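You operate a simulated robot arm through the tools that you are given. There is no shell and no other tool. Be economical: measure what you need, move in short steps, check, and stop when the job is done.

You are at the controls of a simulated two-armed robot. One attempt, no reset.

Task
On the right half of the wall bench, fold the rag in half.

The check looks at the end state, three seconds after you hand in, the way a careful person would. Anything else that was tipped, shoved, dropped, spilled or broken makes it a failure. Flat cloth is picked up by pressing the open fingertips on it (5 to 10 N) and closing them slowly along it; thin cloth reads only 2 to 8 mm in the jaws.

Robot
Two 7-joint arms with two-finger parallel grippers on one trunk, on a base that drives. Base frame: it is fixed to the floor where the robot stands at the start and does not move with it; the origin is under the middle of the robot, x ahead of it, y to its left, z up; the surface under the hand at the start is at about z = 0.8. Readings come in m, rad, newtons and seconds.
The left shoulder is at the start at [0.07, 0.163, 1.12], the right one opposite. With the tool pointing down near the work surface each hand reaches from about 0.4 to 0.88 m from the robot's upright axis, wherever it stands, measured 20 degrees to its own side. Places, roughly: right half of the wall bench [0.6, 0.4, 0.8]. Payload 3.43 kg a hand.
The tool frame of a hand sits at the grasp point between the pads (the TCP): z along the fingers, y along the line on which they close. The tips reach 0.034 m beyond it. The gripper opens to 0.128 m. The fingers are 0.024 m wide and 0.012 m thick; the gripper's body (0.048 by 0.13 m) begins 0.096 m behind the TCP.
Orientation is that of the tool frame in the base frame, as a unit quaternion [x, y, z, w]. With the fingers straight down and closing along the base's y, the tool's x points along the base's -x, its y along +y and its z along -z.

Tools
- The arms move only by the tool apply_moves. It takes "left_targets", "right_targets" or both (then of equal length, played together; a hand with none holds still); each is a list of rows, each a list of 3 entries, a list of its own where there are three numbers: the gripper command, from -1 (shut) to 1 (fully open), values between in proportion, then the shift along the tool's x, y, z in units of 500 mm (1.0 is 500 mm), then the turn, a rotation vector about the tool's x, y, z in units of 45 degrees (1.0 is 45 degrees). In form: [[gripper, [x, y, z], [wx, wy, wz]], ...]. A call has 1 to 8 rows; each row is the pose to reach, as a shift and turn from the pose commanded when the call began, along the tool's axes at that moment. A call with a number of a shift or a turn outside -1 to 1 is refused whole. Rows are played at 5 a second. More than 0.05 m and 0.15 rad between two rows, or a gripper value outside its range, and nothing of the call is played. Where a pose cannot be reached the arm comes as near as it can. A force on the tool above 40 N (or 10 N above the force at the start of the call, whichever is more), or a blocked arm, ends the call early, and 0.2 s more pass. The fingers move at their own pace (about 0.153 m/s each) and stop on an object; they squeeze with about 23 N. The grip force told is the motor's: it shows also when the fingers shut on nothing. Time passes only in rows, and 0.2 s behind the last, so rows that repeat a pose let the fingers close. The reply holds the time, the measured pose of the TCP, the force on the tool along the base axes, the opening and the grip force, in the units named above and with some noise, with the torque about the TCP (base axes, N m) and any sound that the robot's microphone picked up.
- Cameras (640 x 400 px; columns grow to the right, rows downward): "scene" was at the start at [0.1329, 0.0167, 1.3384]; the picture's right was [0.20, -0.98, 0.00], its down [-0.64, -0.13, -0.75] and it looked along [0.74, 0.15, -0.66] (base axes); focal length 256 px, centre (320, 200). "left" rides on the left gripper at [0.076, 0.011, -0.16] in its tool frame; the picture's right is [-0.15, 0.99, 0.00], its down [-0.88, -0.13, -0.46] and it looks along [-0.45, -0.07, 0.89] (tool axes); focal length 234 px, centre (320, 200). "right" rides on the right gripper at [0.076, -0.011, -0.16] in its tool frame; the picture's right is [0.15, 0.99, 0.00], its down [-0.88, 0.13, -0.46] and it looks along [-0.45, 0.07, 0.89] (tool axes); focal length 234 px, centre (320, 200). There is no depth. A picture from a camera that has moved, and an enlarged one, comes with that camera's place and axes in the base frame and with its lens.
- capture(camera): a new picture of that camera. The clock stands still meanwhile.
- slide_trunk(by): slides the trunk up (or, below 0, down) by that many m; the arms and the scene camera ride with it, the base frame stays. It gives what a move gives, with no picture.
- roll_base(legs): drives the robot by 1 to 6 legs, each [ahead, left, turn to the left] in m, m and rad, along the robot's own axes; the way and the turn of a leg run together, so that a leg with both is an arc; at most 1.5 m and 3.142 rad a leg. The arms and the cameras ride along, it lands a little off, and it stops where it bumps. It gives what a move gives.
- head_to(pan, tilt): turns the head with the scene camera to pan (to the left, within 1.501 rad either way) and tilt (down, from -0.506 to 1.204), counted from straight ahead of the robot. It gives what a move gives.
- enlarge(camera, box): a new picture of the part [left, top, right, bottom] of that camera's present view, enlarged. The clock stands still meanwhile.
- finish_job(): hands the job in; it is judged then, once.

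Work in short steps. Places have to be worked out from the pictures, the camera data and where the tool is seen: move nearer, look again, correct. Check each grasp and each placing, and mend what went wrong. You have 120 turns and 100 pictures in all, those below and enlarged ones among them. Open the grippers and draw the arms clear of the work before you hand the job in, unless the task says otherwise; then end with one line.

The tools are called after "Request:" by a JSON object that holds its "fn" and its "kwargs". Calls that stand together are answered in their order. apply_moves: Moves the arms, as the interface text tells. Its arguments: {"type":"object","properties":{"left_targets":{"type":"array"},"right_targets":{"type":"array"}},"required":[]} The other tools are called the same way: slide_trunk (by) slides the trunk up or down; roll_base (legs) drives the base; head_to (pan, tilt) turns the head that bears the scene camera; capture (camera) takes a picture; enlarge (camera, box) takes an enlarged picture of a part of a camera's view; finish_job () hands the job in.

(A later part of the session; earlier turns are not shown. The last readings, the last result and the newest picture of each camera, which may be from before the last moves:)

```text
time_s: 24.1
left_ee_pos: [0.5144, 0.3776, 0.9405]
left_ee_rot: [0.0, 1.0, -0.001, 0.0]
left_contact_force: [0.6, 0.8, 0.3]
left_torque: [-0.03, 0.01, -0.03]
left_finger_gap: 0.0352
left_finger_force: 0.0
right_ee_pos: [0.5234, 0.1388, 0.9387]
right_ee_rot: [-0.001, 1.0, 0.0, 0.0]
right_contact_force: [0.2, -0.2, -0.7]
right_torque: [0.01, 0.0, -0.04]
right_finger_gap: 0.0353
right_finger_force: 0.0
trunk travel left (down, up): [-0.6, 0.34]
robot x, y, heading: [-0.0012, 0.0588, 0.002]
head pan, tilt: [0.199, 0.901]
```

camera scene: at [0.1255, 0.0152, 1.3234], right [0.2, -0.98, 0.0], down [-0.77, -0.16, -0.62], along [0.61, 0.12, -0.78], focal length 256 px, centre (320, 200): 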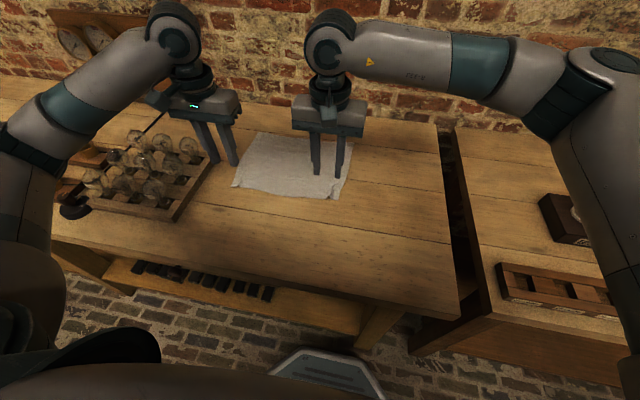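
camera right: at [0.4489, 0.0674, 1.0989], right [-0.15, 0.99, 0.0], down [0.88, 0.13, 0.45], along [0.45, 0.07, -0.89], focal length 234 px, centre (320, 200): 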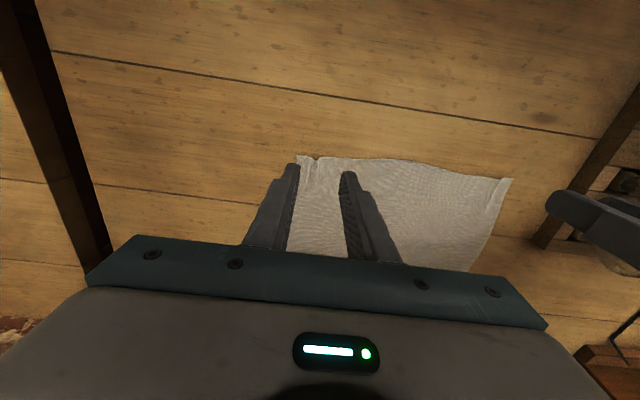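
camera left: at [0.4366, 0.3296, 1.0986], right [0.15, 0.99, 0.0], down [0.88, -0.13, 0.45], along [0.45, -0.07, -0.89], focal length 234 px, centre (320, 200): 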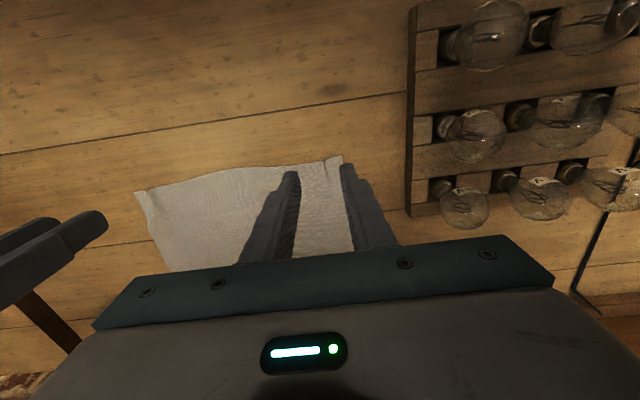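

The base moved 6 cm left. I position the hands so only about 10 mm of pad overlaps the edge, and lower to just above the table.

Request:
{"fn": "apply_moves", "kwargs": {"left_targets": [[-0.45, [-0.01, -0.06, 0.03], [0, 0, 0]], [-0.45, [-0.027, -0.125, 0.06], [0, 0, 0]], [-0.45, [-0.027, -0.125, 0.12], [0, 0, 0]], [-0.45, [-0.027, -0.125, 0.186], [0, 0, 0]], [-0.45, [-0.027, -0.125, 0.186], [0, 0, 0]]], "right_targets": [[-0.45, [-0.01, -0.06, 0.03], [0, 0, 0]], [-0.45, [-0.033, -0.116, 0.06], [0, 0, 0]], [-0.45, [-0.033, -0.116, 0.12], [0, 0, 0]], [-0.45, [-0.033, -0.116, 0.182], [0, 0, 0]], [-0.45, [-0.033, -0.116, 0.182], [0, 0, 0]]]}}

Request:
{"fn": "enlarge", "kwargs": {"camera": "left", "box": [200, 100, 440, 250]}}

Request:
{"fn": "enlarge", "kwargs": {"camera": "right", "box": [200, 100, 440, 250]}}

Request:
{"fn": "enlarge", "kwargs": {"camera": "scene", "box": [224, 100, 384, 220]}}

```text
time_s: 25.3
left_ee_pos: [0.5279, 0.3144, 0.8457]
left_ee_rot: [0.001, 1.0, -0.001, 0.0]
left_contact_force: [-0.7, 0.7, 0.4]
left_torque: [-0.01, 0.01, -0.01]
left_finger_gap: 0.0353
left_finger_force: 0.1
right_ee_pos: [0.5394, 0.0792, 0.8477]
right_ee_rot: [0.001, 1.0, 0.0, -0.001]
right_contact_force: [-0.3, 0.3, 0.8]
right_torque: [-0.02, -0.03, 0.01]
right_finger_gap: 0.0351
right_finger_force: 0.1
trunk travel left (down, up): [-0.6, 0.34]
robot x, y, heading: [0.0035, 0.0616, 0.002]
head pan, tilt: [0.199, 0.901]
```

```text
2.67 times, centred on (320, 175) of left
camera zoom: at [0.4496, 0.3253, 1.0058], right [0.15, 0.99, 0.0], down [0.88, -0.13, 0.46], along [0.45, -0.07, -0.89], focal length 624 px, centre (320, 267)
```

zoom: 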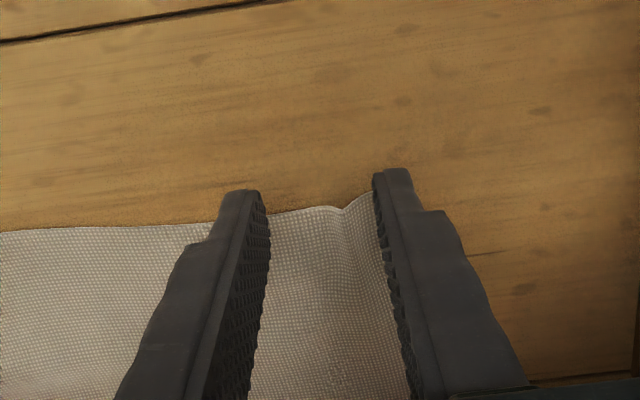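

```text
2.67 times, centred on (320, 175) of right
camera zoom: at [0.4638, 0.0677, 1.0082], right [-0.15, 0.99, 0.0], down [0.88, 0.13, 0.46], along [0.45, 0.07, -0.89], focal length 624 px, centre (320, 267)
```

zoom: 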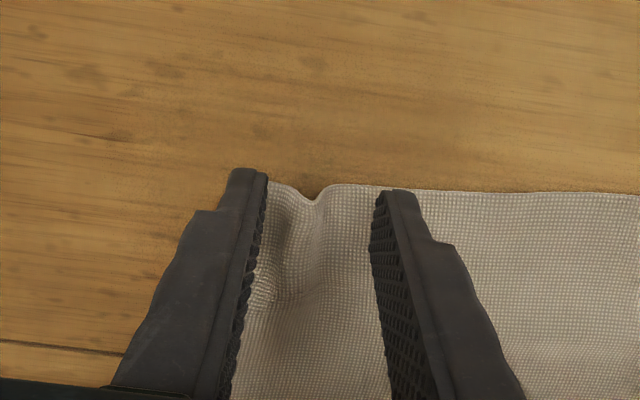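

```text
3.33 times, centred on (304, 160) of scene
camera zoom: at [0.1236, 0.074, 1.3237], right [0.2, -0.98, 0.0], down [-0.77, -0.15, -0.62], along [0.61, 0.12, -0.78], focal length 852 px, centre (373, 333)
```

zoom: 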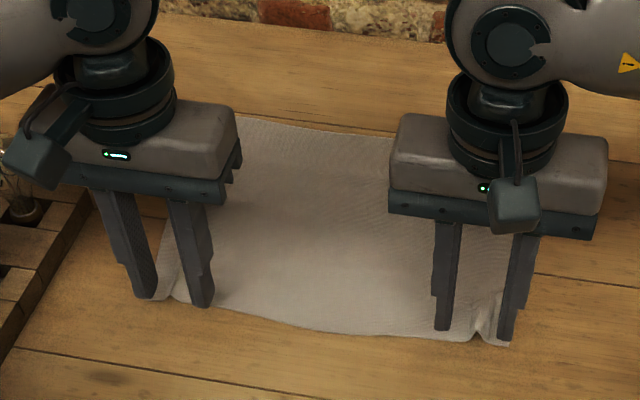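

The right overlap is about 14 mm, so I shift it 5 mm back while both go down to near contact.

Request:
{"fn": "apply_moves", "kwargs": {"left_targets": [[-0.45, [0, 0, 0.008], [0, 0, 0]], [-0.45, [0, 0, 0.016], [0, 0, 0]], [-0.45, [0, 0, 0.0225], [0, 0, 0]], [-0.45, [0, 0, 0.0225], [0, 0, 0]]], "right_targets": [[-0.45, [0.01, 0, 0.008], [0, 0, 0]], [-0.45, [0.01, 0, 0.016], [0, 0, 0]], [-0.45, [0.01, 0, 0.0245], [0, 0, 0]], [-0.45, [0.01, 0, 0.0245], [0, 0, 0]]]}}

```text
time_s: 26.3
left_ee_pos: [0.5269, 0.3137, 0.8357]
left_ee_rot: [0.0, 1.0, -0.001, 0.001]
left_contact_force: [0.6, 0.3, 3.6]
left_torque: [0.07, -0.05, 0.01]
left_finger_gap: 0.0349
left_finger_force: 0.0
right_ee_pos: [0.5363, 0.0796, 0.836]
right_ee_rot: [0.001, 1.0, -0.001, 0.0]
right_contact_force: [0.1, -0.5, 0.3]
right_torque: [-0.01, -0.03, 0.0]
right_finger_gap: 0.0351
right_finger_force: 0.1
trunk travel left (down, up): [-0.6, 0.34]
robot x, y, heading: [-0.0004, 0.0596, 0.002]
head pan, tilt: [0.199, 0.901]
```

The left touches at 3.6 N and the right isn't touching yet. I go a bit further down.

Request:
{"fn": "apply_moves", "kwargs": {"left_targets": [[-0.45, [0, 0, 0.0006], [0, 0, 0]], [-0.45, [0, 0, 0.0006], [0, 0, 0]]], "right_targets": [[-0.45, [0, 0, 0.0015], [0, 0, 0]], [-0.45, [0, 0, 0.003], [0, 0, 0]]]}}

```text
time_s: 26.9
left_ee_pos: [0.5264, 0.3141, 0.8361]
left_ee_rot: [0.0, 1.0, 0.0, 0.001]
left_contact_force: [1.1, 0.5, 5.3]
left_torque: [0.04, -0.13, 0.01]
left_finger_gap: 0.0353
left_finger_force: 0.1
right_ee_pos: [0.5359, 0.0797, 0.8355]
right_ee_rot: [0.0, 1.0, -0.001, 0.0]
right_contact_force: [1.1, -1.7, 9.7]
right_torque: [-0.04, -0.13, 0.0]
right_finger_gap: 0.0352
right_finger_force: 0.0
trunk travel left (down, up): [-0.6, 0.34]
robot x, y, heading: [-0.0032, 0.0544, -0.0]
head pan, tilt: [0.199, 0.901]
```

The forces are 5 N and 10 N, both in range. I close slowly.

Request:
{"fn": "apply_moves", "kwargs": {"left_targets": [[-0.53, [0, 0, 0], [0, 0, 0]], [-0.61, [0, 0, 0], [0, 0, 0]], [-0.69, [0, 0, 0], [0, 0, 0]], [-0.77, [0, 0, 0], [0, 0, 0]], [-0.85, [0, 0, 0], [0, 0, 0]], [-0.93, [0, 0, 0], [0, 0, 0]], [-1, [0, 0, 0], [0, 0, 0]], [-1, [0, 0, 0], [0, 0, 0]]], "right_targets": [[-0.53, [0, 0, 0], [0, 0, 0]], [-0.61, [0, 0, 0], [0, 0, 0]], [-0.69, [0, 0, 0], [0, 0, 0]], [-0.77, [0, 0, 0], [0, 0, 0]], [-0.85, [0, 0, 0], [0, 0, 0]], [-0.93, [0, 0, 0], [0, 0, 0]], [-1, [0, 0, 0], [0, 0, 0]], [-1, [0, 0, 0], [0, 0, 0]]]}}

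Request:
{"fn": "enlarge", "kwargs": {"camera": "left", "box": [200, 100, 440, 250]}}

Request:
{"fn": "enlarge", "kwargs": {"camera": "right", "box": [200, 100, 440, 250]}}

```text
time_s: 28.7
left_ee_pos: [0.525, 0.3143, 0.8358]
left_ee_rot: [0.0, 1.0, 0.0, 0.0]
left_contact_force: [-0.2, -4.2, 3.2]
left_torque: [-0.12, -0.05, 0.0]
left_finger_gap: 0.0021
left_finger_force: 23.6
right_ee_pos: [0.5337, 0.0797, 0.836]
right_ee_rot: [0.0, 1.0, 0.0, 0.0]
right_contact_force: [-0.1, 4.4, 17.5]
right_torque: [0.11, -0.19, 0.07]
right_finger_gap: 0.0026
right_finger_force: 23.0
trunk travel left (down, up): [-0.6, 0.34]
robot x, y, heading: [0.0002, 0.0559, 0.002]
head pan, tilt: [0.199, 0.901]
```

```text
2.67 times, centred on (320, 175) of left
camera zoom: at [0.4481, 0.3251, 0.9951], right [0.15, 0.99, 0.0], down [0.88, -0.13, 0.46], along [0.45, -0.07, -0.89], focal length 624 px, centre (320, 267)
```

zoom: 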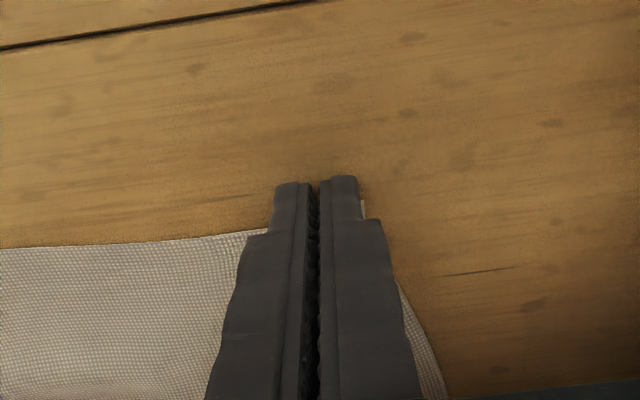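

```text
2.67 times, centred on (320, 175) of right
camera zoom: at [0.4582, 0.068, 0.9955], right [-0.15, 0.99, 0.0], down [0.88, 0.13, 0.46], along [0.45, 0.07, -0.89], focal length 624 px, centre (320, 267)
```

zoom: 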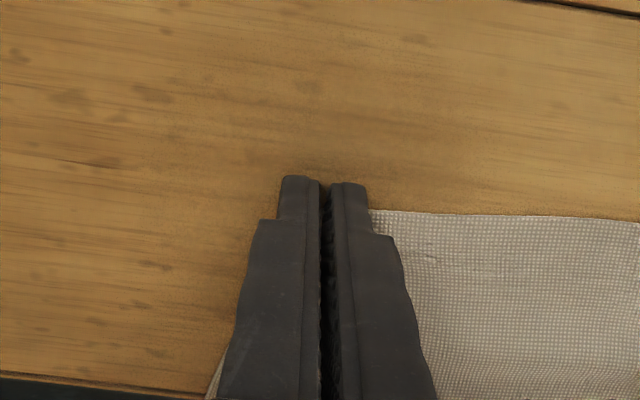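

Both are gripped, with the cloth taut between the hands (±4 N). I lift, easing the hands 5 mm inward.

Request:
{"fn": "apply_moves", "kwargs": {"left_targets": [[-1, [0, -0.006, -0.02], [0, 0, 0]], [-1, [-0.01, -0.01, -0.05], [0, 0, 0]], [-1, [-0.025, -0.01, -0.09], [0, 0, 0]], [-1, [-0.04, -0.01, -0.12], [0, 0, 0]], [-1, [-0.04, -0.01, -0.12], [0, 0, 0]]], "right_targets": [[-1, [0, 0.006, -0.02], [0, 0, 0]], [-1, [-0.01, 0.01, -0.05], [0, 0, 0]], [-1, [-0.025, 0.01, -0.09], [0, 0, 0]], [-1, [-0.04, 0.01, -0.12], [0, 0, 0]], [-1, [-0.04, 0.01, -0.12], [0, 0, 0]]]}}

Request:
{"fn": "enlarge", "kwargs": {"camera": "scene", "box": [224, 100, 384, 220]}}

Request:
{"fn": "enlarge", "kwargs": {"camera": "left", "box": [100, 100, 420, 300]}}

Request:
{"fn": "enlarge", "kwargs": {"camera": "right", "box": [220, 100, 540, 300]}}

```text
time_s: 29.9
left_ee_pos: [0.5461, 0.3104, 0.8955]
left_ee_rot: [0.0, 1.0, 0.0, 0.0]
left_contact_force: [0.1, 0.2, -0.4]
left_torque: [0.01, 0.0, -0.01]
left_finger_gap: 0.002
left_finger_force: 22.9
right_ee_pos: [0.556, 0.0857, 0.8928]
right_ee_rot: [0.0, 1.0, 0.0, 0.0]
right_contact_force: [-0.9, -0.5, 0.3]
right_torque: [0.0, -0.03, 0.01]
right_finger_gap: 0.0024
right_finger_force: 22.8
trunk travel left (down, up): [-0.6, 0.34]
robot x, y, heading: [-0.0013, 0.0609, 0.0]
head pan, tilt: [0.199, 0.901]
```

```text
3.33 times, centred on (304, 160) of scene
camera zoom: at [0.1244, 0.0739, 1.3236], right [0.2, -0.98, 0.0], down [-0.77, -0.15, -0.62], along [0.61, 0.12, -0.78], focal length 852 px, centre (373, 333)
```

zoom: 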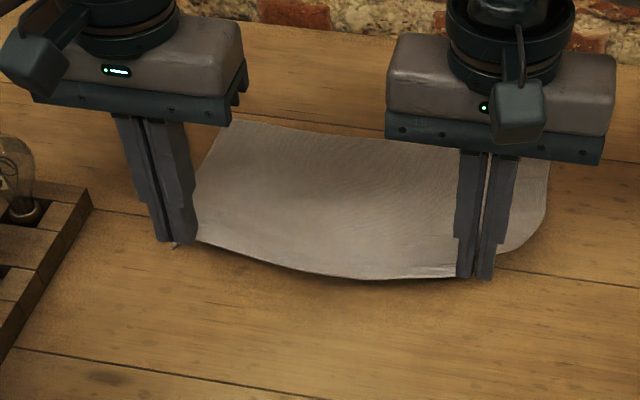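

```text
2.00 times, centred on (260, 200) of left
camera zoom: at [0.469, 0.3206, 1.0545], right [0.15, 0.99, 0.0], down [0.88, -0.13, 0.46], along [0.45, -0.07, -0.89], focal length 468 px, centre (440, 200)
```

zoom: 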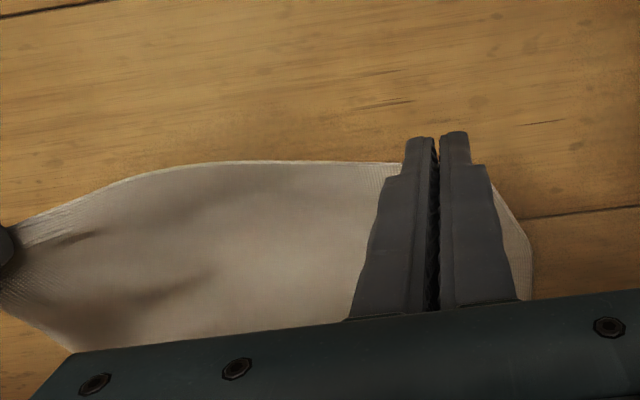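

```text
2.00 times, centred on (380, 200) of right
camera zoom: at [0.4797, 0.0733, 1.0542], right [-0.15, 0.99, 0.0], down [0.88, 0.13, 0.46], along [0.45, 0.07, -0.89], focal length 468 px, centre (200, 200)
```

zoom: 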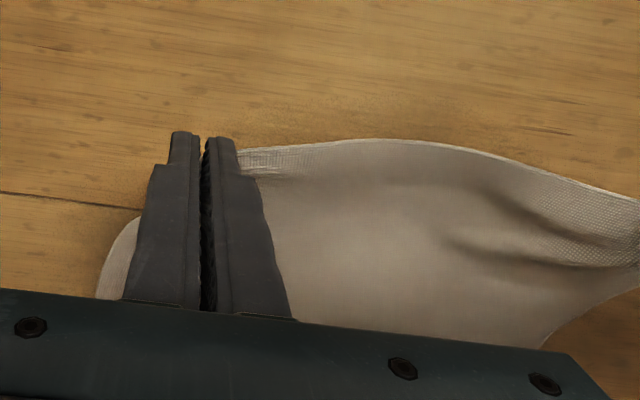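

The grip is now right at the edge on both hands. I run the taut arc around the mid line, grip radius ≈0.116, stopping before touchdown.

Request:
{"fn": "apply_moves", "kwargs": {"left_targets": [[-1, [-0.025, 0, -0.03], [0, 0, 0]], [-1, [-0.051, 0, -0.057], [0, 0, 0]], [-1, [-0.113, 0, -0.094], [0, 0, 0]], [-1, [-0.18, 0, -0.11], [0, 0, 0]], [-1, [-0.248, 0, -0.106], [0, 0, 0]], [-1, [-0.309, 0, -0.084], [0, 0, 0]], [-1, [-0.355, 0, -0.051], [0, 0, 0]], [-1, [-0.355, 0, -0.051], [0, 0, 0]]], "right_targets": [[-1, [-0.025, 0, -0.034], [0, 0, 0]], [-1, [-0.051, 0, -0.062], [0, 0, 0]], [-1, [-0.113, 0, -0.099], [0, 0, 0]], [-1, [-0.18, 0, -0.115], [0, 0, 0]], [-1, [-0.248, 0, -0.111], [0, 0, 0]], [-1, [-0.309, 0, -0.089], [0, 0, 0]], [-1, [-0.355, 0, -0.056], [0, 0, 0]], [-1, [-0.355, 0, -0.056], [0, 0, 0]]]}}

Request:
{"fn": "enlarge", "kwargs": {"camera": "scene", "box": [224, 70, 384, 190]}}

Request:
{"fn": "capture", "kwargs": {"camera": "left"}}

Request:
{"fn": "capture", "kwargs": {"camera": "right"}}

```text
time_s: 31.7
left_ee_pos: [0.723, 0.3095, 0.922]
left_ee_rot: [0.0, 1.0, 0.001, 0.0]
left_contact_force: [1.1, 0.3, 0.7]
left_torque: [0.02, -0.04, 0.02]
left_finger_gap: 0.0022
left_finger_force: 22.7
right_ee_pos: [0.7333, 0.0833, 0.9214]
right_ee_rot: [0.0, 1.0, 0.001, 0.0]
right_contact_force: [0.3, -0.1, 0.7]
right_torque: [-0.02, -0.01, 0.01]
right_finger_gap: 0.0026
right_finger_force: 23.6
trunk travel left (down, up): [-0.6, 0.34]
robot x, y, heading: [0.0021, 0.0574, 0.004]
head pan, tilt: [0.199, 0.901]
```

```text
3.33 times, centred on (304, 130) of scene
camera zoom: at [0.1234, 0.0736, 1.3238], right [0.2, -0.98, 0.0], down [-0.77, -0.15, -0.62], along [0.61, 0.12, -0.78], focal length 852 px, centre (373, 433)
```

zoom: 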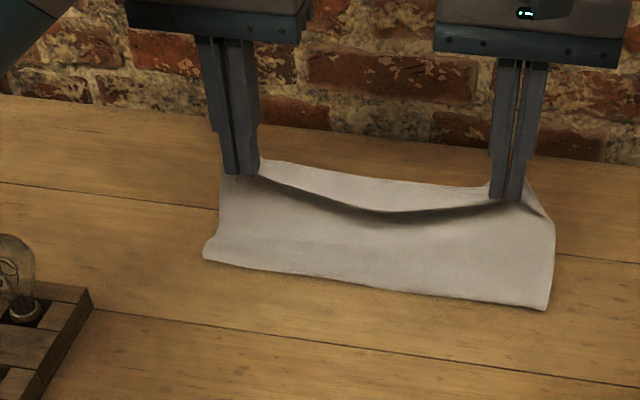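

```text
58 pictures are left
camera left: at [0.6461, 0.3202, 1.0807], right [0.15, 0.99, 0.0], down [0.88, -0.13, 0.46], along [0.45, -0.07, -0.89], focal length 234 px, centre (320, 200)
```

left: 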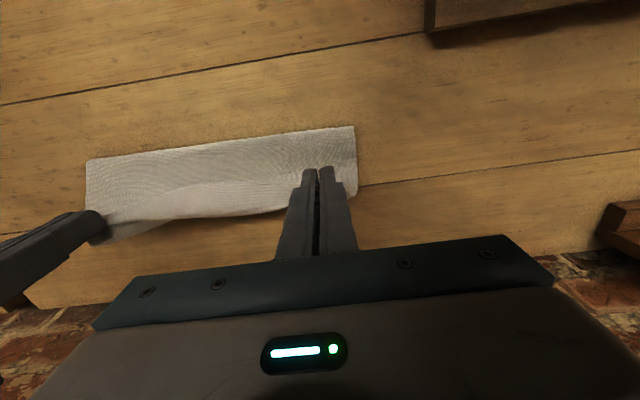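

```text
57 pictures are left
camera right: at [0.6565, 0.0724, 1.0825], right [-0.15, 0.99, 0.0], down [0.88, 0.13, 0.46], along [0.45, 0.07, -0.89], focal length 234 px, centre (320, 200)
```

right: 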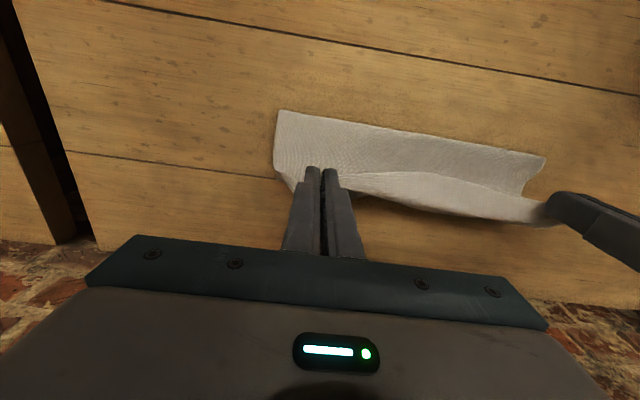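

The middle of the edge still sags and the crease sits at ≈0.70, so there's slack. I bring the hands back over the mid line, higher, and spread them 5 mm each to tension the edge.

Request:
{"fn": "apply_moves", "kwargs": {"left_targets": [[-1, [0.04, 0.003, -0.04], [0, 0, 0]], [-1, [0.08, 0.006, -0.06], [0, 0, 0]], [-1, [0.12, 0.01, -0.065], [0, 0, 0]], [-1, [0.148, 0.01, -0.062], [0, 0, 0]], [-1, [0.148, 0.01, -0.062], [0, 0, 0]]], "right_targets": [[-1, [0.04, -0.003, -0.04], [0, 0, 0]], [-1, [0.08, -0.006, -0.06], [0, 0, 0]], [-1, [0.12, -0.01, -0.065], [0, 0, 0]], [-1, [0.148, -0.01, -0.062], [0, 0, 0]], [-1, [0.148, -0.01, -0.062], [0, 0, 0]]]}}

Request:
{"fn": "enlarge", "kwargs": {"camera": "scene", "box": [224, 70, 384, 190]}}

Request:
{"fn": "capture", "kwargs": {"camera": "left"}}

Request:
{"fn": "capture", "kwargs": {"camera": "right"}}

```text
time_s: 32.9
left_ee_pos: [0.6511, 0.3132, 0.9508]
left_ee_rot: [0.0, 1.0, -0.001, 0.0]
left_contact_force: [0.2, -3.4, 0.7]
left_torque: [-0.1, 0.02, -0.04]
left_finger_gap: 0.0023
left_finger_force: 23.4
right_ee_pos: [0.6595, 0.0799, 0.9536]
right_ee_rot: [0.0, 1.0, 0.0, -0.001]
right_contact_force: [-0.5, 3.1, -0.9]
right_torque: [0.12, 0.04, 0.0]
right_finger_gap: 0.0025
right_finger_force: 22.8
trunk travel left (down, up): [-0.6, 0.34]
robot x, y, heading: [0.0015, 0.0573, -0.003]
head pan, tilt: [0.199, 0.901]
```

```text
3.33 times, centred on (304, 130) of scene
camera zoom: at [0.1249, 0.0738, 1.3235], right [0.2, -0.98, 0.0], down [-0.77, -0.15, -0.62], along [0.61, 0.12, -0.78], focal length 852 px, centre (373, 433)
```

zoom: 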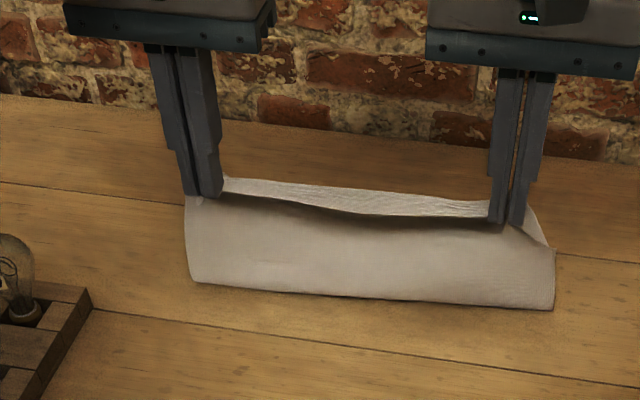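

```text
55 pictures are left
camera left: at [0.5734, 0.3254, 1.1103], right [0.15, 0.99, 0.0], down [0.88, -0.13, 0.46], along [0.45, -0.07, -0.89], focal length 234 px, centre (320, 200)
```

left: 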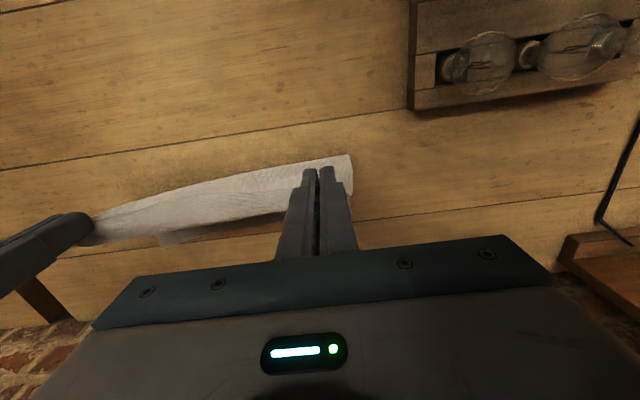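

```text
54 pictures are left
camera right: at [0.5837, 0.0681, 1.1138], right [-0.15, 0.99, 0.0], down [0.88, 0.13, 0.46], along [0.45, 0.07, -0.89], focal length 234 px, centre (320, 200)
```

right: 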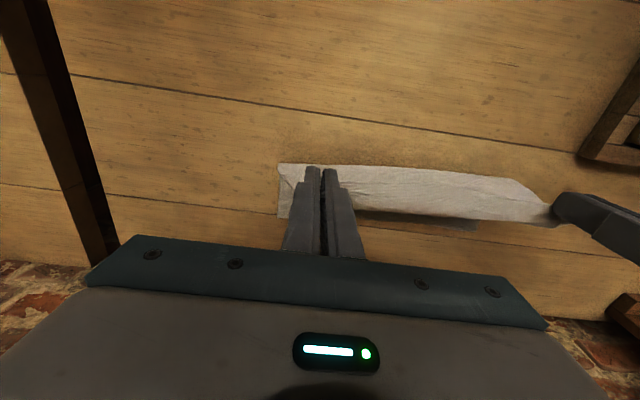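

Taut in y, the edge is now nearly straight, and the far corners measure ≈(0.757,0.347) and (0.78,0.037). I keep this spread and swing down so the edge lands on the far edge.

Request:
{"fn": "apply_moves", "kwargs": {"left_targets": [[-1, [-0.06, 0, 0.012], [0, 0, 0]], [-1, [-0.114, 0, 0.04], [0, 0, 0]], [-1, [-0.156, 0, 0.084], [0, 0, 0]], [-1, [-0.184, 0, 0.136], [0, 0, 0]], [-1, [-0.196, 0, 0.18], [0, 0, 0]], [-1, [-0.196, 0, 0.21], [0, 0, 0]], [-1, [-0.196, 0, 0.21], [0, 0, 0]]], "right_targets": [[-1, [-0.068, 0, 0.012], [0, 0, 0]], [-1, [-0.13, 0, 0.04], [0, 0, 0]], [-1, [-0.18, 0, 0.084], [0, 0, 0]], [-1, [-0.212, 0, 0.136], [0, 0, 0]], [-1, [-0.225, 0, 0.18], [0, 0, 0]], [-1, [-0.225, 0, 0.214], [0, 0, 0]], [-1, [-0.225, 0, 0.214], [0, 0, 0]]]}}

Request:
{"fn": "enlarge", "kwargs": {"camera": "scene", "box": [224, 70, 384, 190]}}

Request:
{"fn": "capture", "kwargs": {"camera": "left"}}

Request:
{"fn": "capture", "kwargs": {"camera": "right"}}

```text
time_s: 34.5
left_ee_pos: [0.7471, 0.3139, 0.8458]
left_ee_rot: [-0.001, 1.0, -0.001, 0.0]
left_contact_force: [0.9, -3.2, 0.7]
left_torque: [-0.12, -0.04, -0.02]
left_finger_gap: 0.002
left_finger_force: 22.8
right_ee_pos: [0.7705, 0.0805, 0.8456]
right_ee_rot: [0.0, 1.0, 0.0, 0.0]
right_contact_force: [-0.6, 3.2, 0.0]
right_torque: [0.13, 0.01, 0.02]
right_finger_gap: 0.0027
right_finger_force: 23.0
trunk travel left (down, up): [-0.6, 0.34]
robot x, y, heading: [-0.0009, 0.0604, -0.003]
head pan, tilt: [0.199, 0.901]
```

```text
3.33 times, centred on (304, 130) of scene
camera zoom: at [0.1239, 0.0738, 1.3237], right [0.2, -0.98, 0.0], down [-0.77, -0.15, -0.62], along [0.61, 0.12, -0.78], focal length 852 px, centre (373, 433)
```

zoom: 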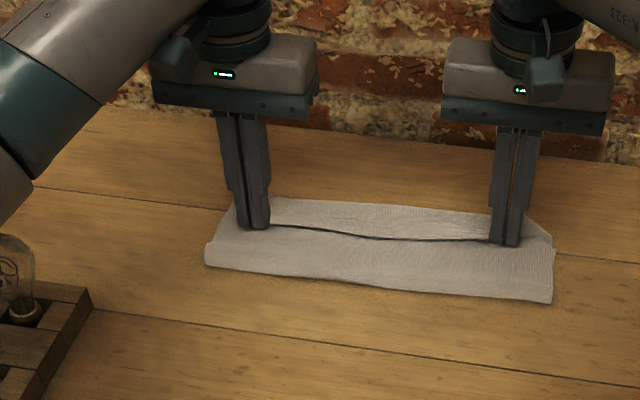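

```text
52 pictures are left
camera left: at [0.6703, 0.3251, 1.0061], right [0.15, 0.99, 0.0], down [0.88, -0.13, 0.46], along [0.45, -0.07, -0.89], focal length 234 px, centre (320, 200)
```

left: 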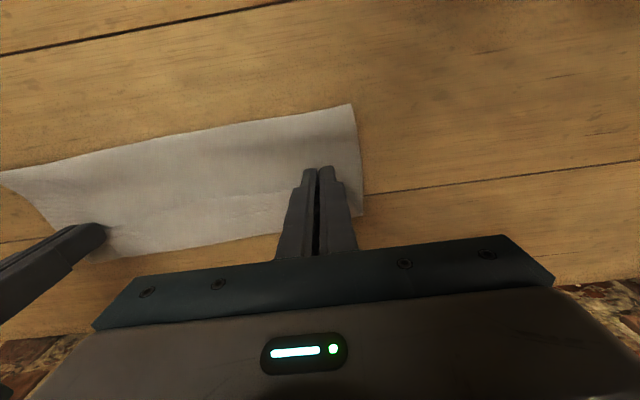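

```text
51 pictures are left
camera right: at [0.6949, 0.0685, 1.0062], right [-0.15, 0.99, 0.0], down [0.88, 0.13, 0.46], along [0.45, 0.07, -0.89], focal length 234 px, centre (320, 200)
```

right: 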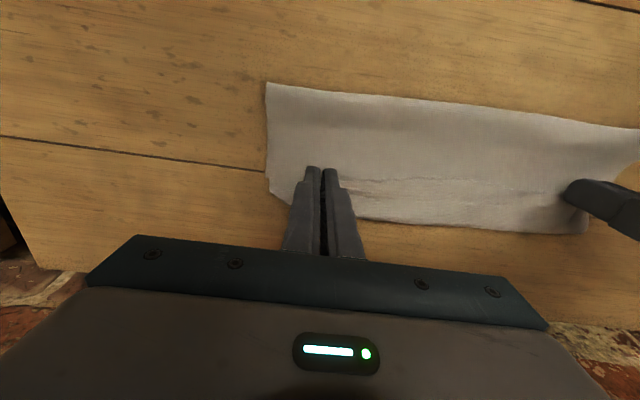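

The edge is over the far edge, with a small curl at the far side because the cloth is stiff. I lower a bit more, open gently and see whether it springs flat.

Request:
{"fn": "apply_moves", "kwargs": {"left_targets": [[-1, [-0.006, 0, 0.01], [0, 0, 0]], [-0.8, [-0.006, 0, 0.01], [0, 0, 0]], [-0.7, [-0.006, 0, 0.01], [0, 0, 0]], [-0.7, [-0.006, 0, -0.03], [0, 0, 0]], [-0.7, [-0.006, 0, -0.1], [0, 0, 0]], [-0.7, [-0.006, 0, -0.17], [0, 0, 0]], [-0.7, [0.07, 0, -0.2], [0, 0, 0]], [-0.7, [0.15, 0, -0.22], [0, 0, 0]]], "right_targets": [[-1, [0, 0, 0.01], [0, 0, 0]], [-0.8, [0, 0, 0.01], [0, 0, 0]], [-0.7, [0, 0, 0.01], [0, 0, 0]], [-0.7, [0, 0, -0.03], [0, 0, 0]], [-0.7, [0, 0, -0.1], [0, 0, 0]], [-0.7, [0, 0, -0.17], [0, 0, 0]], [-0.7, [0.07, 0, -0.2], [0, 0, 0]], [-0.7, [0.15, 0, -0.22], [0, 0, 0]]]}}

Request:
{"fn": "enlarge", "kwargs": {"camera": "scene", "box": [224, 70, 384, 190]}}

Request:
{"fn": "capture", "kwargs": {"camera": "left"}}

Request:
{"fn": "capture", "kwargs": {"camera": "right"}}

```text
time_s: 36.3
left_ee_pos: [0.6715, 0.3143, 0.9598]
left_ee_rot: [0.001, 1.0, 0.0, 0.001]
left_contact_force: [-0.7, -0.7, 0.2]
left_torque: [0.06, -0.03, 0.01]
left_finger_gap: 0.0193
left_finger_force: 0.0
right_ee_pos: [0.6939, 0.0801, 0.9571]
right_ee_rot: [0.001, 1.0, 0.001, 0.001]
right_contact_force: [-1.3, -0.2, 0.7]
right_torque: [-0.01, -0.02, 0.0]
right_finger_gap: 0.0193
right_finger_force: 0.2
trunk travel left (down, up): [-0.6, 0.34]
robot x, y, heading: [0.0016, 0.0567, 0.003]
head pan, tilt: [0.199, 0.901]
```

```text
3.33 times, centred on (304, 130) of scene
camera zoom: at [0.1224, 0.0737, 1.3238], right [0.2, -0.98, 0.0], down [-0.77, -0.15, -0.62], along [0.61, 0.12, -0.78], focal length 852 px, centre (373, 433)
```

zoom: 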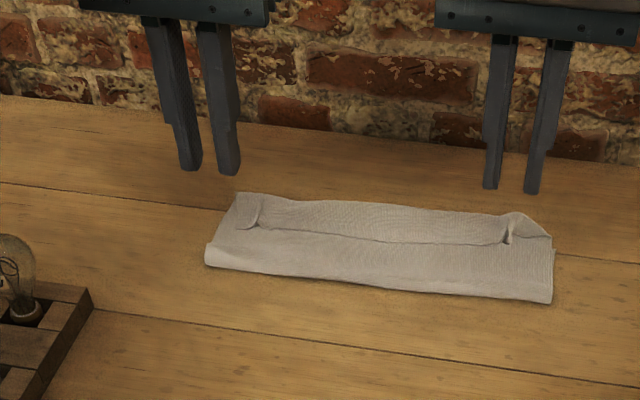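

```text
49 pictures are left
camera left: at [0.5935, 0.3257, 1.1181], right [0.15, 0.99, 0.0], down [0.88, -0.13, 0.46], along [0.45, -0.07, -0.89], focal length 234 px, centre (320, 200)
```

left: 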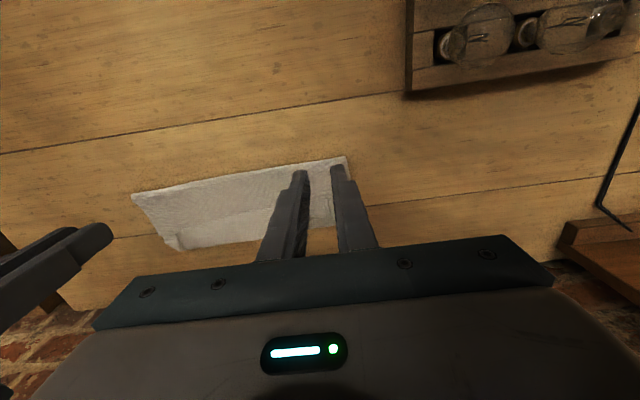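

```text
48 pictures are left
camera right: at [0.6186, 0.0682, 1.1177], right [-0.14, 0.99, 0.0], down [0.88, 0.13, 0.46], along [0.45, 0.07, -0.89], focal length 234 px, centre (320, 200)
```

right: 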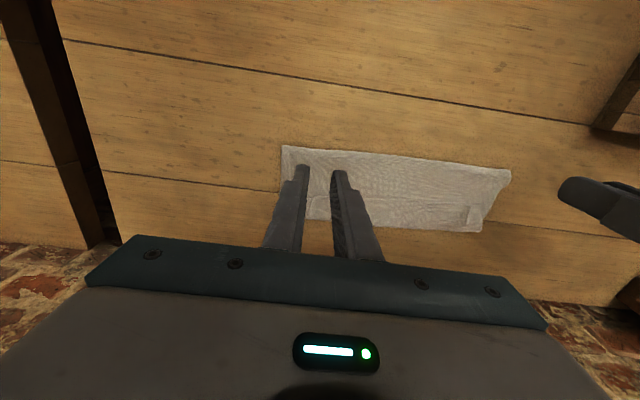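

A strip about 4 cm wide is still folded back, so this isn't a clean half fold. Folding far edge to near while pitching the hands (fingers toward +x) would turn the gripped edge over. I test the tilted pose near x≈0.55 in free air first.

Request:
{"fn": "apply_moves", "kwargs": {"left_targets": [[-0.7, [0.04, 0, 0], [0, -0.16, 0]], [-0.7, [0.08, 0, 0], [0, -0.33, 0]], [-0.7, [0.12, 0, 0], [0, -0.5, 0]], [-0.7, [0.16, 0, 0], [0, -0.67, 0]], [-0.7, [0.2, 0, 0], [0, -0.84, 0]], [-0.7, [0.24, 0, 0], [0, -1.0, 0]], [-0.7, [0.24, 0, 0], [0, -1.0, 0]]], "right_targets": [[-0.7, [0.04, 0, 0], [0, -0.16, 0]], [-0.7, [0.08, 0, 0], [0, -0.33, 0]], [-0.7, [0.12, 0, 0], [0, -0.5, 0]], [-0.7, [0.16, 0, 0], [0, -0.67, 0]], [-0.7, [0.2, 0, 0], [0, -0.84, 0]], [-0.7, [0.24, 0, 0], [0, -1.0, 0]], [-0.7, [0.24, 0, 0], [0, -1.0, 0]]]}}

Request:
{"fn": "apply_moves", "kwargs": {"left_targets": [[-0.7, [0, 0, 0], [0, -0.16, 0]], [-0.7, [0, 0, 0], [0, -0.33, 0]], [-0.7, [0, 0, 0], [0, -0.5, 0]], [-0.7, [0, 0, 0], [0, -0.5, 0]]], "right_targets": [[-0.7, [0, 0, 0], [0, -0.16, 0]], [-0.7, [0, 0, 0], [0, -0.33, 0]], [-0.7, [0, 0, 0], [0, -0.5, 0]], [-0.7, [0, 0, 0], [0, -0.5, 0]]]}}

Request:
{"fn": "capture", "kwargs": {"camera": "scene"}}

```text
time_s: 37.9
left_ee_pos: [0.5543, 0.3135, 0.9563]
left_ee_rot: [0.0, 0.924, 0.0, 0.383]
left_contact_force: [-0.1, -0.8, 0.4]
left_torque: [0.05, 0.0, 0.01]
left_finger_gap: 0.0191
left_finger_force: 0.1
right_ee_pos: [0.5755, 0.0786, 0.9553]
right_ee_rot: [0.001, 0.924, 0.0, 0.382]
right_contact_force: [0.0, 0.0, -0.6]
right_torque: [0.01, 0.01, -0.03]
right_finger_gap: 0.0191
right_finger_force: 0.0
trunk travel left (down, up): [-0.6, 0.34]
robot x, y, heading: [0.0012, 0.0569, -0.003]
head pan, tilt: [0.199, 0.901]
```

```text
time_s: 38.9
left_ee_pos: [0.5894, 0.3159, 0.9475]
left_ee_rot: [-0.001, 0.831, 0.001, 0.556]
left_contact_force: [0.6, -1.0, -1.3]
left_torque: [0.02, -0.01, 0.0]
left_finger_gap: 0.0192
left_finger_force: 0.0
left hand out of reach, approached as far as the arm can: row 1, 2, 3, 4
right_ee_pos: [0.5762, 0.0783, 0.9565]
right_ee_rot: [0.0, 0.831, 0.0, 0.557]
right_contact_force: [0.5, 0.2, -0.3]
right_torque: [-0.02, 0.01, 0.02]
right_finger_gap: 0.0192
right_finger_force: 0.1
trunk travel left (down, up): [-0.6, 0.34]
robot x, y, heading: [0.0002, 0.0587, -0.003]
head pan, tilt: [0.199, 0.901]
```

```text
47 pictures are left
camera scene: at [0.1244, 0.0731, 1.3236], right [0.2, -0.98, 0.0], down [-0.77, -0.15, -0.62], along [0.61, 0.12, -0.78], focal length 256 px, centre (320, 200)
```

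scene: 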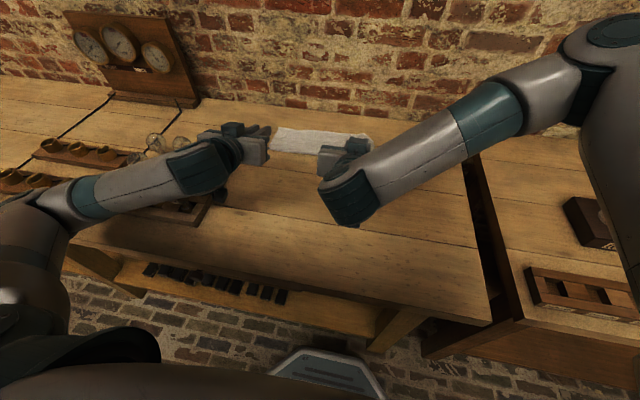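

The tilted pose works for the right hand, but the left runs out of room near the bulbs. Before choosing a repair I bring both hands back to vertical and look closely at the rag.

Request:
{"fn": "apply_moves", "kwargs": {"left_targets": [[-0.7, [0, 0, 0], [0, 0.18, 0]], [-0.7, [0, 0, 0], [0, 0.36, 0]], [-0.7, [0, 0, 0], [0, 0.54, 0]], [-0.7, [0, 0, 0], [0, 0.72, 0]], [-0.7, [0, 0, 0], [0, 0.9, 0]], [-0.7, [0, 0, 0], [0, 1.0, 0]]], "right_targets": [[-0.7, [0, 0, 0], [0, 0.18, 0]], [-0.7, [0, 0, 0], [0, 0.36, 0]], [-0.7, [0, 0, 0], [0, 0.54, 0]], [-0.7, [0, 0, 0], [0, 0.72, 0]], [-0.7, [0, 0, 0], [0, 0.9, 0]], [-0.7, [0, 0, 0], [0, 1.0, 0]]]}}

Request:
{"fn": "enlarge", "kwargs": {"camera": "scene", "box": [256, 110, 384, 190]}}

Request:
{"fn": "capture", "kwargs": {"camera": "left"}}

Request:
{"fn": "capture", "kwargs": {"camera": "right"}}

```text
time_s: 40.3
left_ee_pos: [0.5887, 0.3188, 0.9471]
left_ee_rot: [0.0, 0.981, -0.001, 0.194]
left_contact_force: [0.0, -0.8, 0.6]
left_torque: [-0.02, 0.02, 0.02]
left_finger_gap: 0.0191
left_finger_force: 0.0
right_ee_pos: [0.5765, 0.0802, 0.9561]
right_ee_rot: [0.0, 0.981, 0.0, 0.193]
right_contact_force: [0.2, 0.0, -0.1]
right_torque: [0.02, 0.03, 0.01]
right_finger_gap: 0.0191
right_finger_force: 0.0
trunk travel left (down, up): [-0.6, 0.34]
robot x, y, heading: [0.0033, 0.0573, 0.0]
head pan, tilt: [0.199, 0.901]
```

```text
5.00 times, centred on (320, 150) of scene
camera zoom: at [0.1243, 0.0738, 1.3236], right [0.2, -0.98, 0.0], down [-0.77, -0.15, -0.62], along [0.61, 0.12, -0.78], focal length 1278 px, centre (320, 450)
```

zoom: 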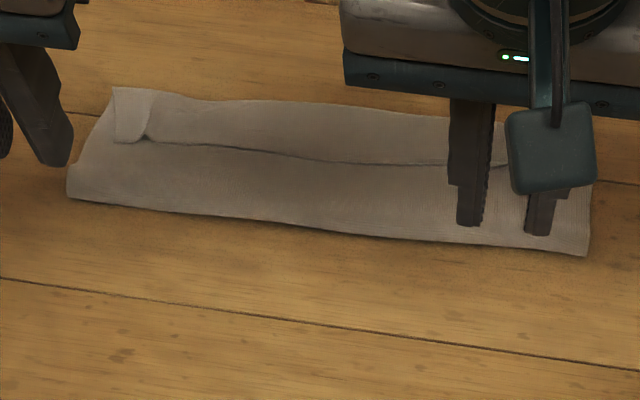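

```text
45 pictures are left
camera left: at [0.4565, 0.3286, 1.0663], right [0.13, 0.99, 0.06], down [0.64, -0.13, 0.76], along [0.76, -0.07, -0.65], focal length 234 px, centre (320, 200)
```

left: 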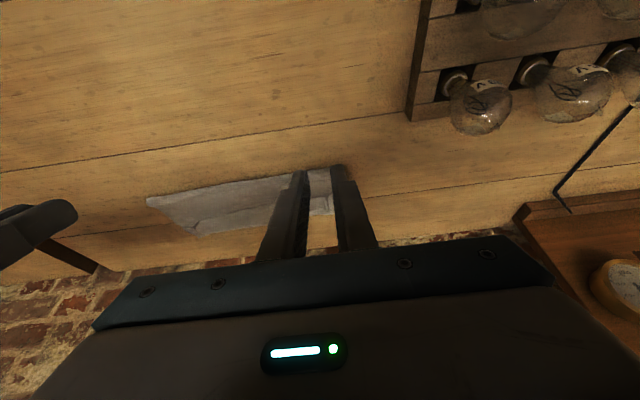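

```text
44 pictures are left
camera right: at [0.4453, 0.0678, 1.0754], right [-0.14, 0.99, -0.06], down [0.64, 0.13, 0.76], along [0.76, 0.07, -0.65], focal length 234 px, centre (320, 200)
```

right: 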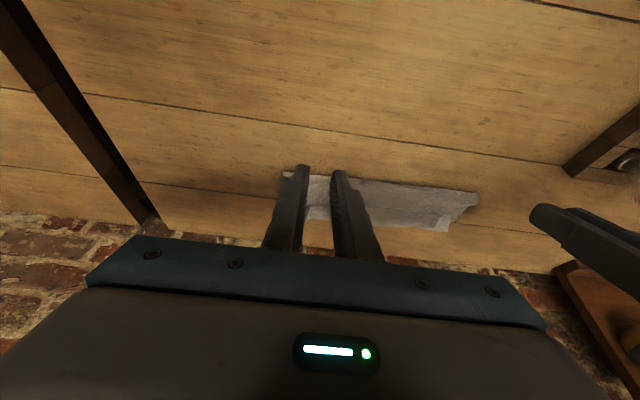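

The rag is flat apart from the strip. New plan: regrip the edge at the old pinch spots, pull it back out, swing it up taut and release while it leans past vertical, so the edge falls outward on its own. I move above the old pinch points.

Request:
{"fn": "apply_moves", "kwargs": {"left_targets": [[-0.45, [-0.041, -0.002, 0.043], [0, 0.09, 0]], [-0.45, [-0.081, -0.004, 0.085], [0, 0.18, 0]], [-0.45, [-0.122, -0.006, 0.128], [0, 0.27, 0]], [-0.45, [-0.162, -0.008, 0.17], [0, 0.36, 0]], [-0.45, [-0.203, -0.01, 0.213], [0, 0.45, 0]], [-0.45, [-0.2437, -0.01, 0.2558], [0, 0.5, 0]], [-0.45, [-0.2437, -0.01, 0.2558], [0, 0.5, 0]]], "right_targets": [[-0.45, [-0.05, 0, 0.05], [0, 0.09, 0]], [-0.45, [-0.1, 0, 0.1], [0, 0.18, 0]], [-0.45, [-0.15, 0, 0.15], [0, 0.27, 0]], [-0.45, [-0.2, 0, 0.2], [0, 0.36, 0]], [-0.45, [-0.25, 0, 0.25], [0, 0.45, 0]], [-0.45, [-0.298, 0, 0.2977], [0, 0.5, 0]], [-0.45, [-0.298, 0, 0.2977], [0, 0.5, 0]]]}}

Request:
{"fn": "enlarge", "kwargs": {"camera": "left", "box": [200, 80, 440, 230]}}

Request:
{"fn": "enlarge", "kwargs": {"camera": "right", "box": [200, 80, 440, 230]}}

```text
time_s: 41.9
left_ee_pos: [0.7503, 0.3106, 0.8742]
left_ee_rot: [0.0, 1.0, 0.001, 0.0]
left_contact_force: [0.8, 0.3, 0.5]
left_torque: [0.03, -0.02, 0.01]
left_finger_gap: 0.0353
left_finger_force: 0.0
right_ee_pos: [0.7698, 0.0786, 0.8761]
right_ee_rot: [-0.001, 1.0, 0.0, 0.0]
right_contact_force: [-0.4, -1.0, -0.7]
right_torque: [0.02, -0.01, 0.01]
right_finger_gap: 0.0353
right_finger_force: 0.1
trunk travel left (down, up): [-0.6, 0.34]
robot x, y, heading: [-0.0002, 0.0597, 0.001]
head pan, tilt: [0.199, 0.901]
```

```text
2.67 times, centred on (320, 155) of left
camera zoom: at [0.6726, 0.3226, 1.0352], right [0.15, 0.99, 0.0], down [0.88, -0.13, 0.46], along [0.45, -0.07, -0.89], focal length 624 px, centre (320, 320)
```

zoom: 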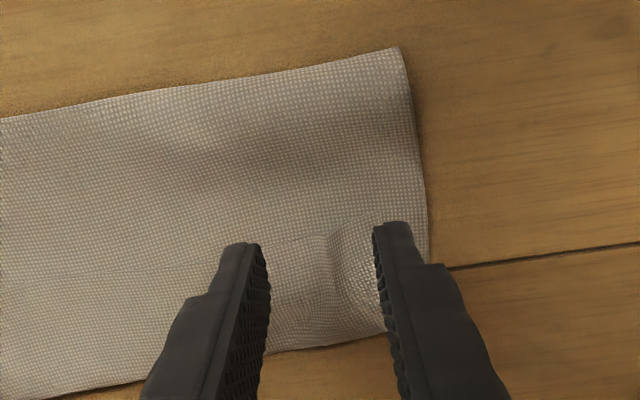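

```text
2.67 times, centred on (320, 155) of right
camera zoom: at [0.6937, 0.067, 1.0362], right [-0.15, 0.99, 0.0], down [0.88, 0.13, 0.46], along [0.45, 0.07, -0.89], focal length 624 px, centre (320, 320)
```

zoom: 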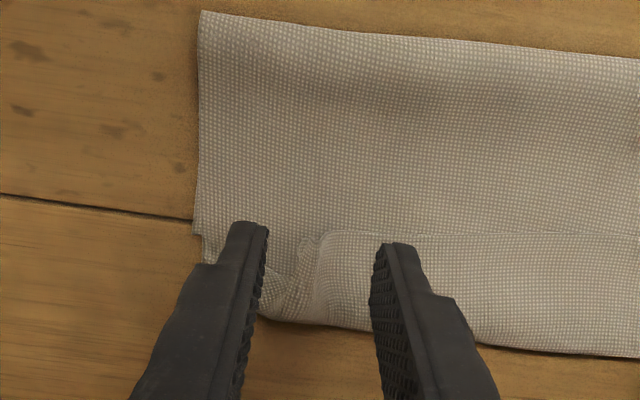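

The standing pinch ridges lie right between the fingers. I descend around them and close.

Request:
{"fn": "apply_moves", "kwargs": {"left_targets": [[-0.45, [0, 0, 0.03], [0, 0, 0]], [-0.45, [0, 0, 0.055], [0, 0, 0]], [-0.45, [0, 0, 0.07], [0, 0, 0]], [-0.45, [0, 0, 0.07], [0, 0, 0]]], "right_targets": [[-0.45, [-0.008, 0, 0.03], [0, 0, 0]], [-0.45, [-0.008, 0, 0.055], [0, 0, 0]], [-0.45, [-0.008, 0, 0.073], [0, 0, 0]], [-0.45, [-0.008, 0, 0.073], [0, 0, 0]]]}}

```text
time_s: 42.9
left_ee_pos: [0.7503, 0.3126, 0.8406]
left_ee_rot: [0.0, 1.0, 0.0, -0.001]
left_contact_force: [-0.4, 0.0, 0.0]
left_torque: [0.03, -0.01, 0.0]
left_finger_gap: 0.0354
left_finger_force: 0.0
right_ee_pos: [0.7761, 0.0785, 0.8397]
right_ee_rot: [0.0, 1.0, 0.0, 0.0]
right_contact_force: [0.1, 0.3, -0.3]
right_torque: [0.02, 0.0, 0.02]
right_finger_gap: 0.0353
right_finger_force: 0.1
trunk travel left (down, up): [-0.6, 0.34]
robot x, y, heading: [-0.0024, 0.0631, 0.0]
head pan, tilt: [0.199, 0.901]
```

No contact force yet, so I go 1.5 mm lower and close slowly.

Request:
{"fn": "apply_moves", "kwargs": {"left_targets": [[-0.45, [0, 0, 0.003], [0, 0, 0]], [-0.55, [0, 0, 0.003], [0, 0, 0]], [-0.65, [0, 0, 0.003], [0, 0, 0]], [-0.75, [0, 0, 0.003], [0, 0, 0]], [-0.85, [0, 0, 0.003], [0, 0, 0]], [-0.95, [0, 0, 0.003], [0, 0, 0]], [-1, [0, 0, 0.003], [0, 0, 0]], [-1, [0, 0, 0.003], [0, 0, 0]]], "right_targets": [[-0.45, [0, 0, 0.003], [0, 0, 0]], [-0.55, [0, 0, 0.003], [0, 0, 0]], [-0.65, [0, 0, 0.003], [0, 0, 0]], [-0.75, [0, 0, 0.003], [0, 0, 0]], [-0.85, [0, 0, 0.003], [0, 0, 0]], [-0.95, [0, 0, 0.003], [0, 0, 0]], [-1, [0, 0, 0.003], [0, 0, 0]], [-1, [0, 0, 0.003], [0, 0, 0]]]}}

Request:
{"fn": "apply_moves", "kwargs": {"left_targets": [[-1, [0.01, 0, -0.03], [0, 0, 0]], [-1, [0.04, 0, -0.07], [0, 0, 0]], [-1, [0.08, 0, -0.12], [0, 0, 0]], [-1, [0.12, 0, -0.16], [0, 0, 0]], [-1, [0.16, 0, -0.18], [0, 0, 0]], [-1, [0.16, 0, -0.18], [0, 0, 0]]], "right_targets": [[-1, [0.01, 0, -0.03], [0, 0, 0]], [-1, [0.04, 0, -0.07], [0, 0, 0]], [-1, [0.08, 0, -0.12], [0, 0, 0]], [-1, [0.12, 0, -0.16], [0, 0, 0]], [-1, [0.17, 0, -0.18], [0, 0, 0]], [-1, [0.17, 0, -0.18], [0, 0, 0]]]}}

Request:
{"fn": "enlarge", "kwargs": {"camera": "scene", "box": [224, 70, 384, 190]}}

```text
time_s: 44.7
left_ee_pos: [0.75, 0.312, 0.8384]
left_ee_rot: [0.0, 1.0, -0.001, 0.0]
left_contact_force: [0.7, -3.5, 0.4]
left_torque: [-0.07, -0.02, 0.0]
left_finger_gap: 0.0022
left_finger_force: 22.9
right_ee_pos: [0.7754, 0.0792, 0.8378]
right_ee_rot: [0.0, 1.0, 0.0, 0.0]
right_contact_force: [-1.3, 3.1, 0.7]
right_torque: [0.1, -0.04, 0.06]
right_finger_gap: 0.0026
right_finger_force: 23.0
trunk travel left (down, up): [-0.6, 0.34]
robot x, y, heading: [-0.001, 0.058, -0.001]
head pan, tilt: [0.199, 0.901]
```

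```text
time_s: 46.1
left_ee_pos: [0.6707, 0.3128, 0.9282]
left_ee_rot: [0.0, 1.0, -0.001, -0.001]
left_contact_force: [0.3, -2.3, -0.7]
left_torque: [-0.05, 0.04, -0.02]
left_finger_gap: 0.0017
left_finger_force: 23.3
right_ee_pos: [0.6905, 0.0793, 0.9278]
right_ee_rot: [0.001, 1.0, 0.0, -0.002]
right_contact_force: [0.3, 2.3, -0.8]
right_torque: [0.04, 0.0, 0.04]
right_finger_gap: 0.0023
right_finger_force: 22.6
trunk travel left (down, up): [-0.6, 0.34]
robot x, y, heading: [-0.0001, 0.059, -0.002]
head pan, tilt: [0.199, 0.901]
```

```text
3.33 times, centred on (304, 130) of scene
camera zoom: at [0.1252, 0.0738, 1.3235], right [0.2, -0.98, 0.0], down [-0.77, -0.15, -0.62], along [0.61, 0.12, -0.78], focal length 852 px, centre (373, 433)
```

zoom: 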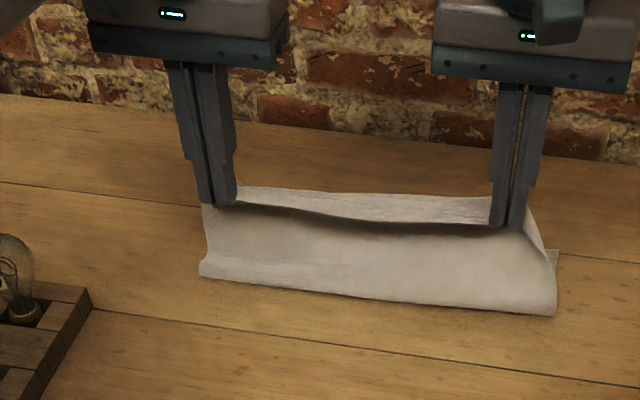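

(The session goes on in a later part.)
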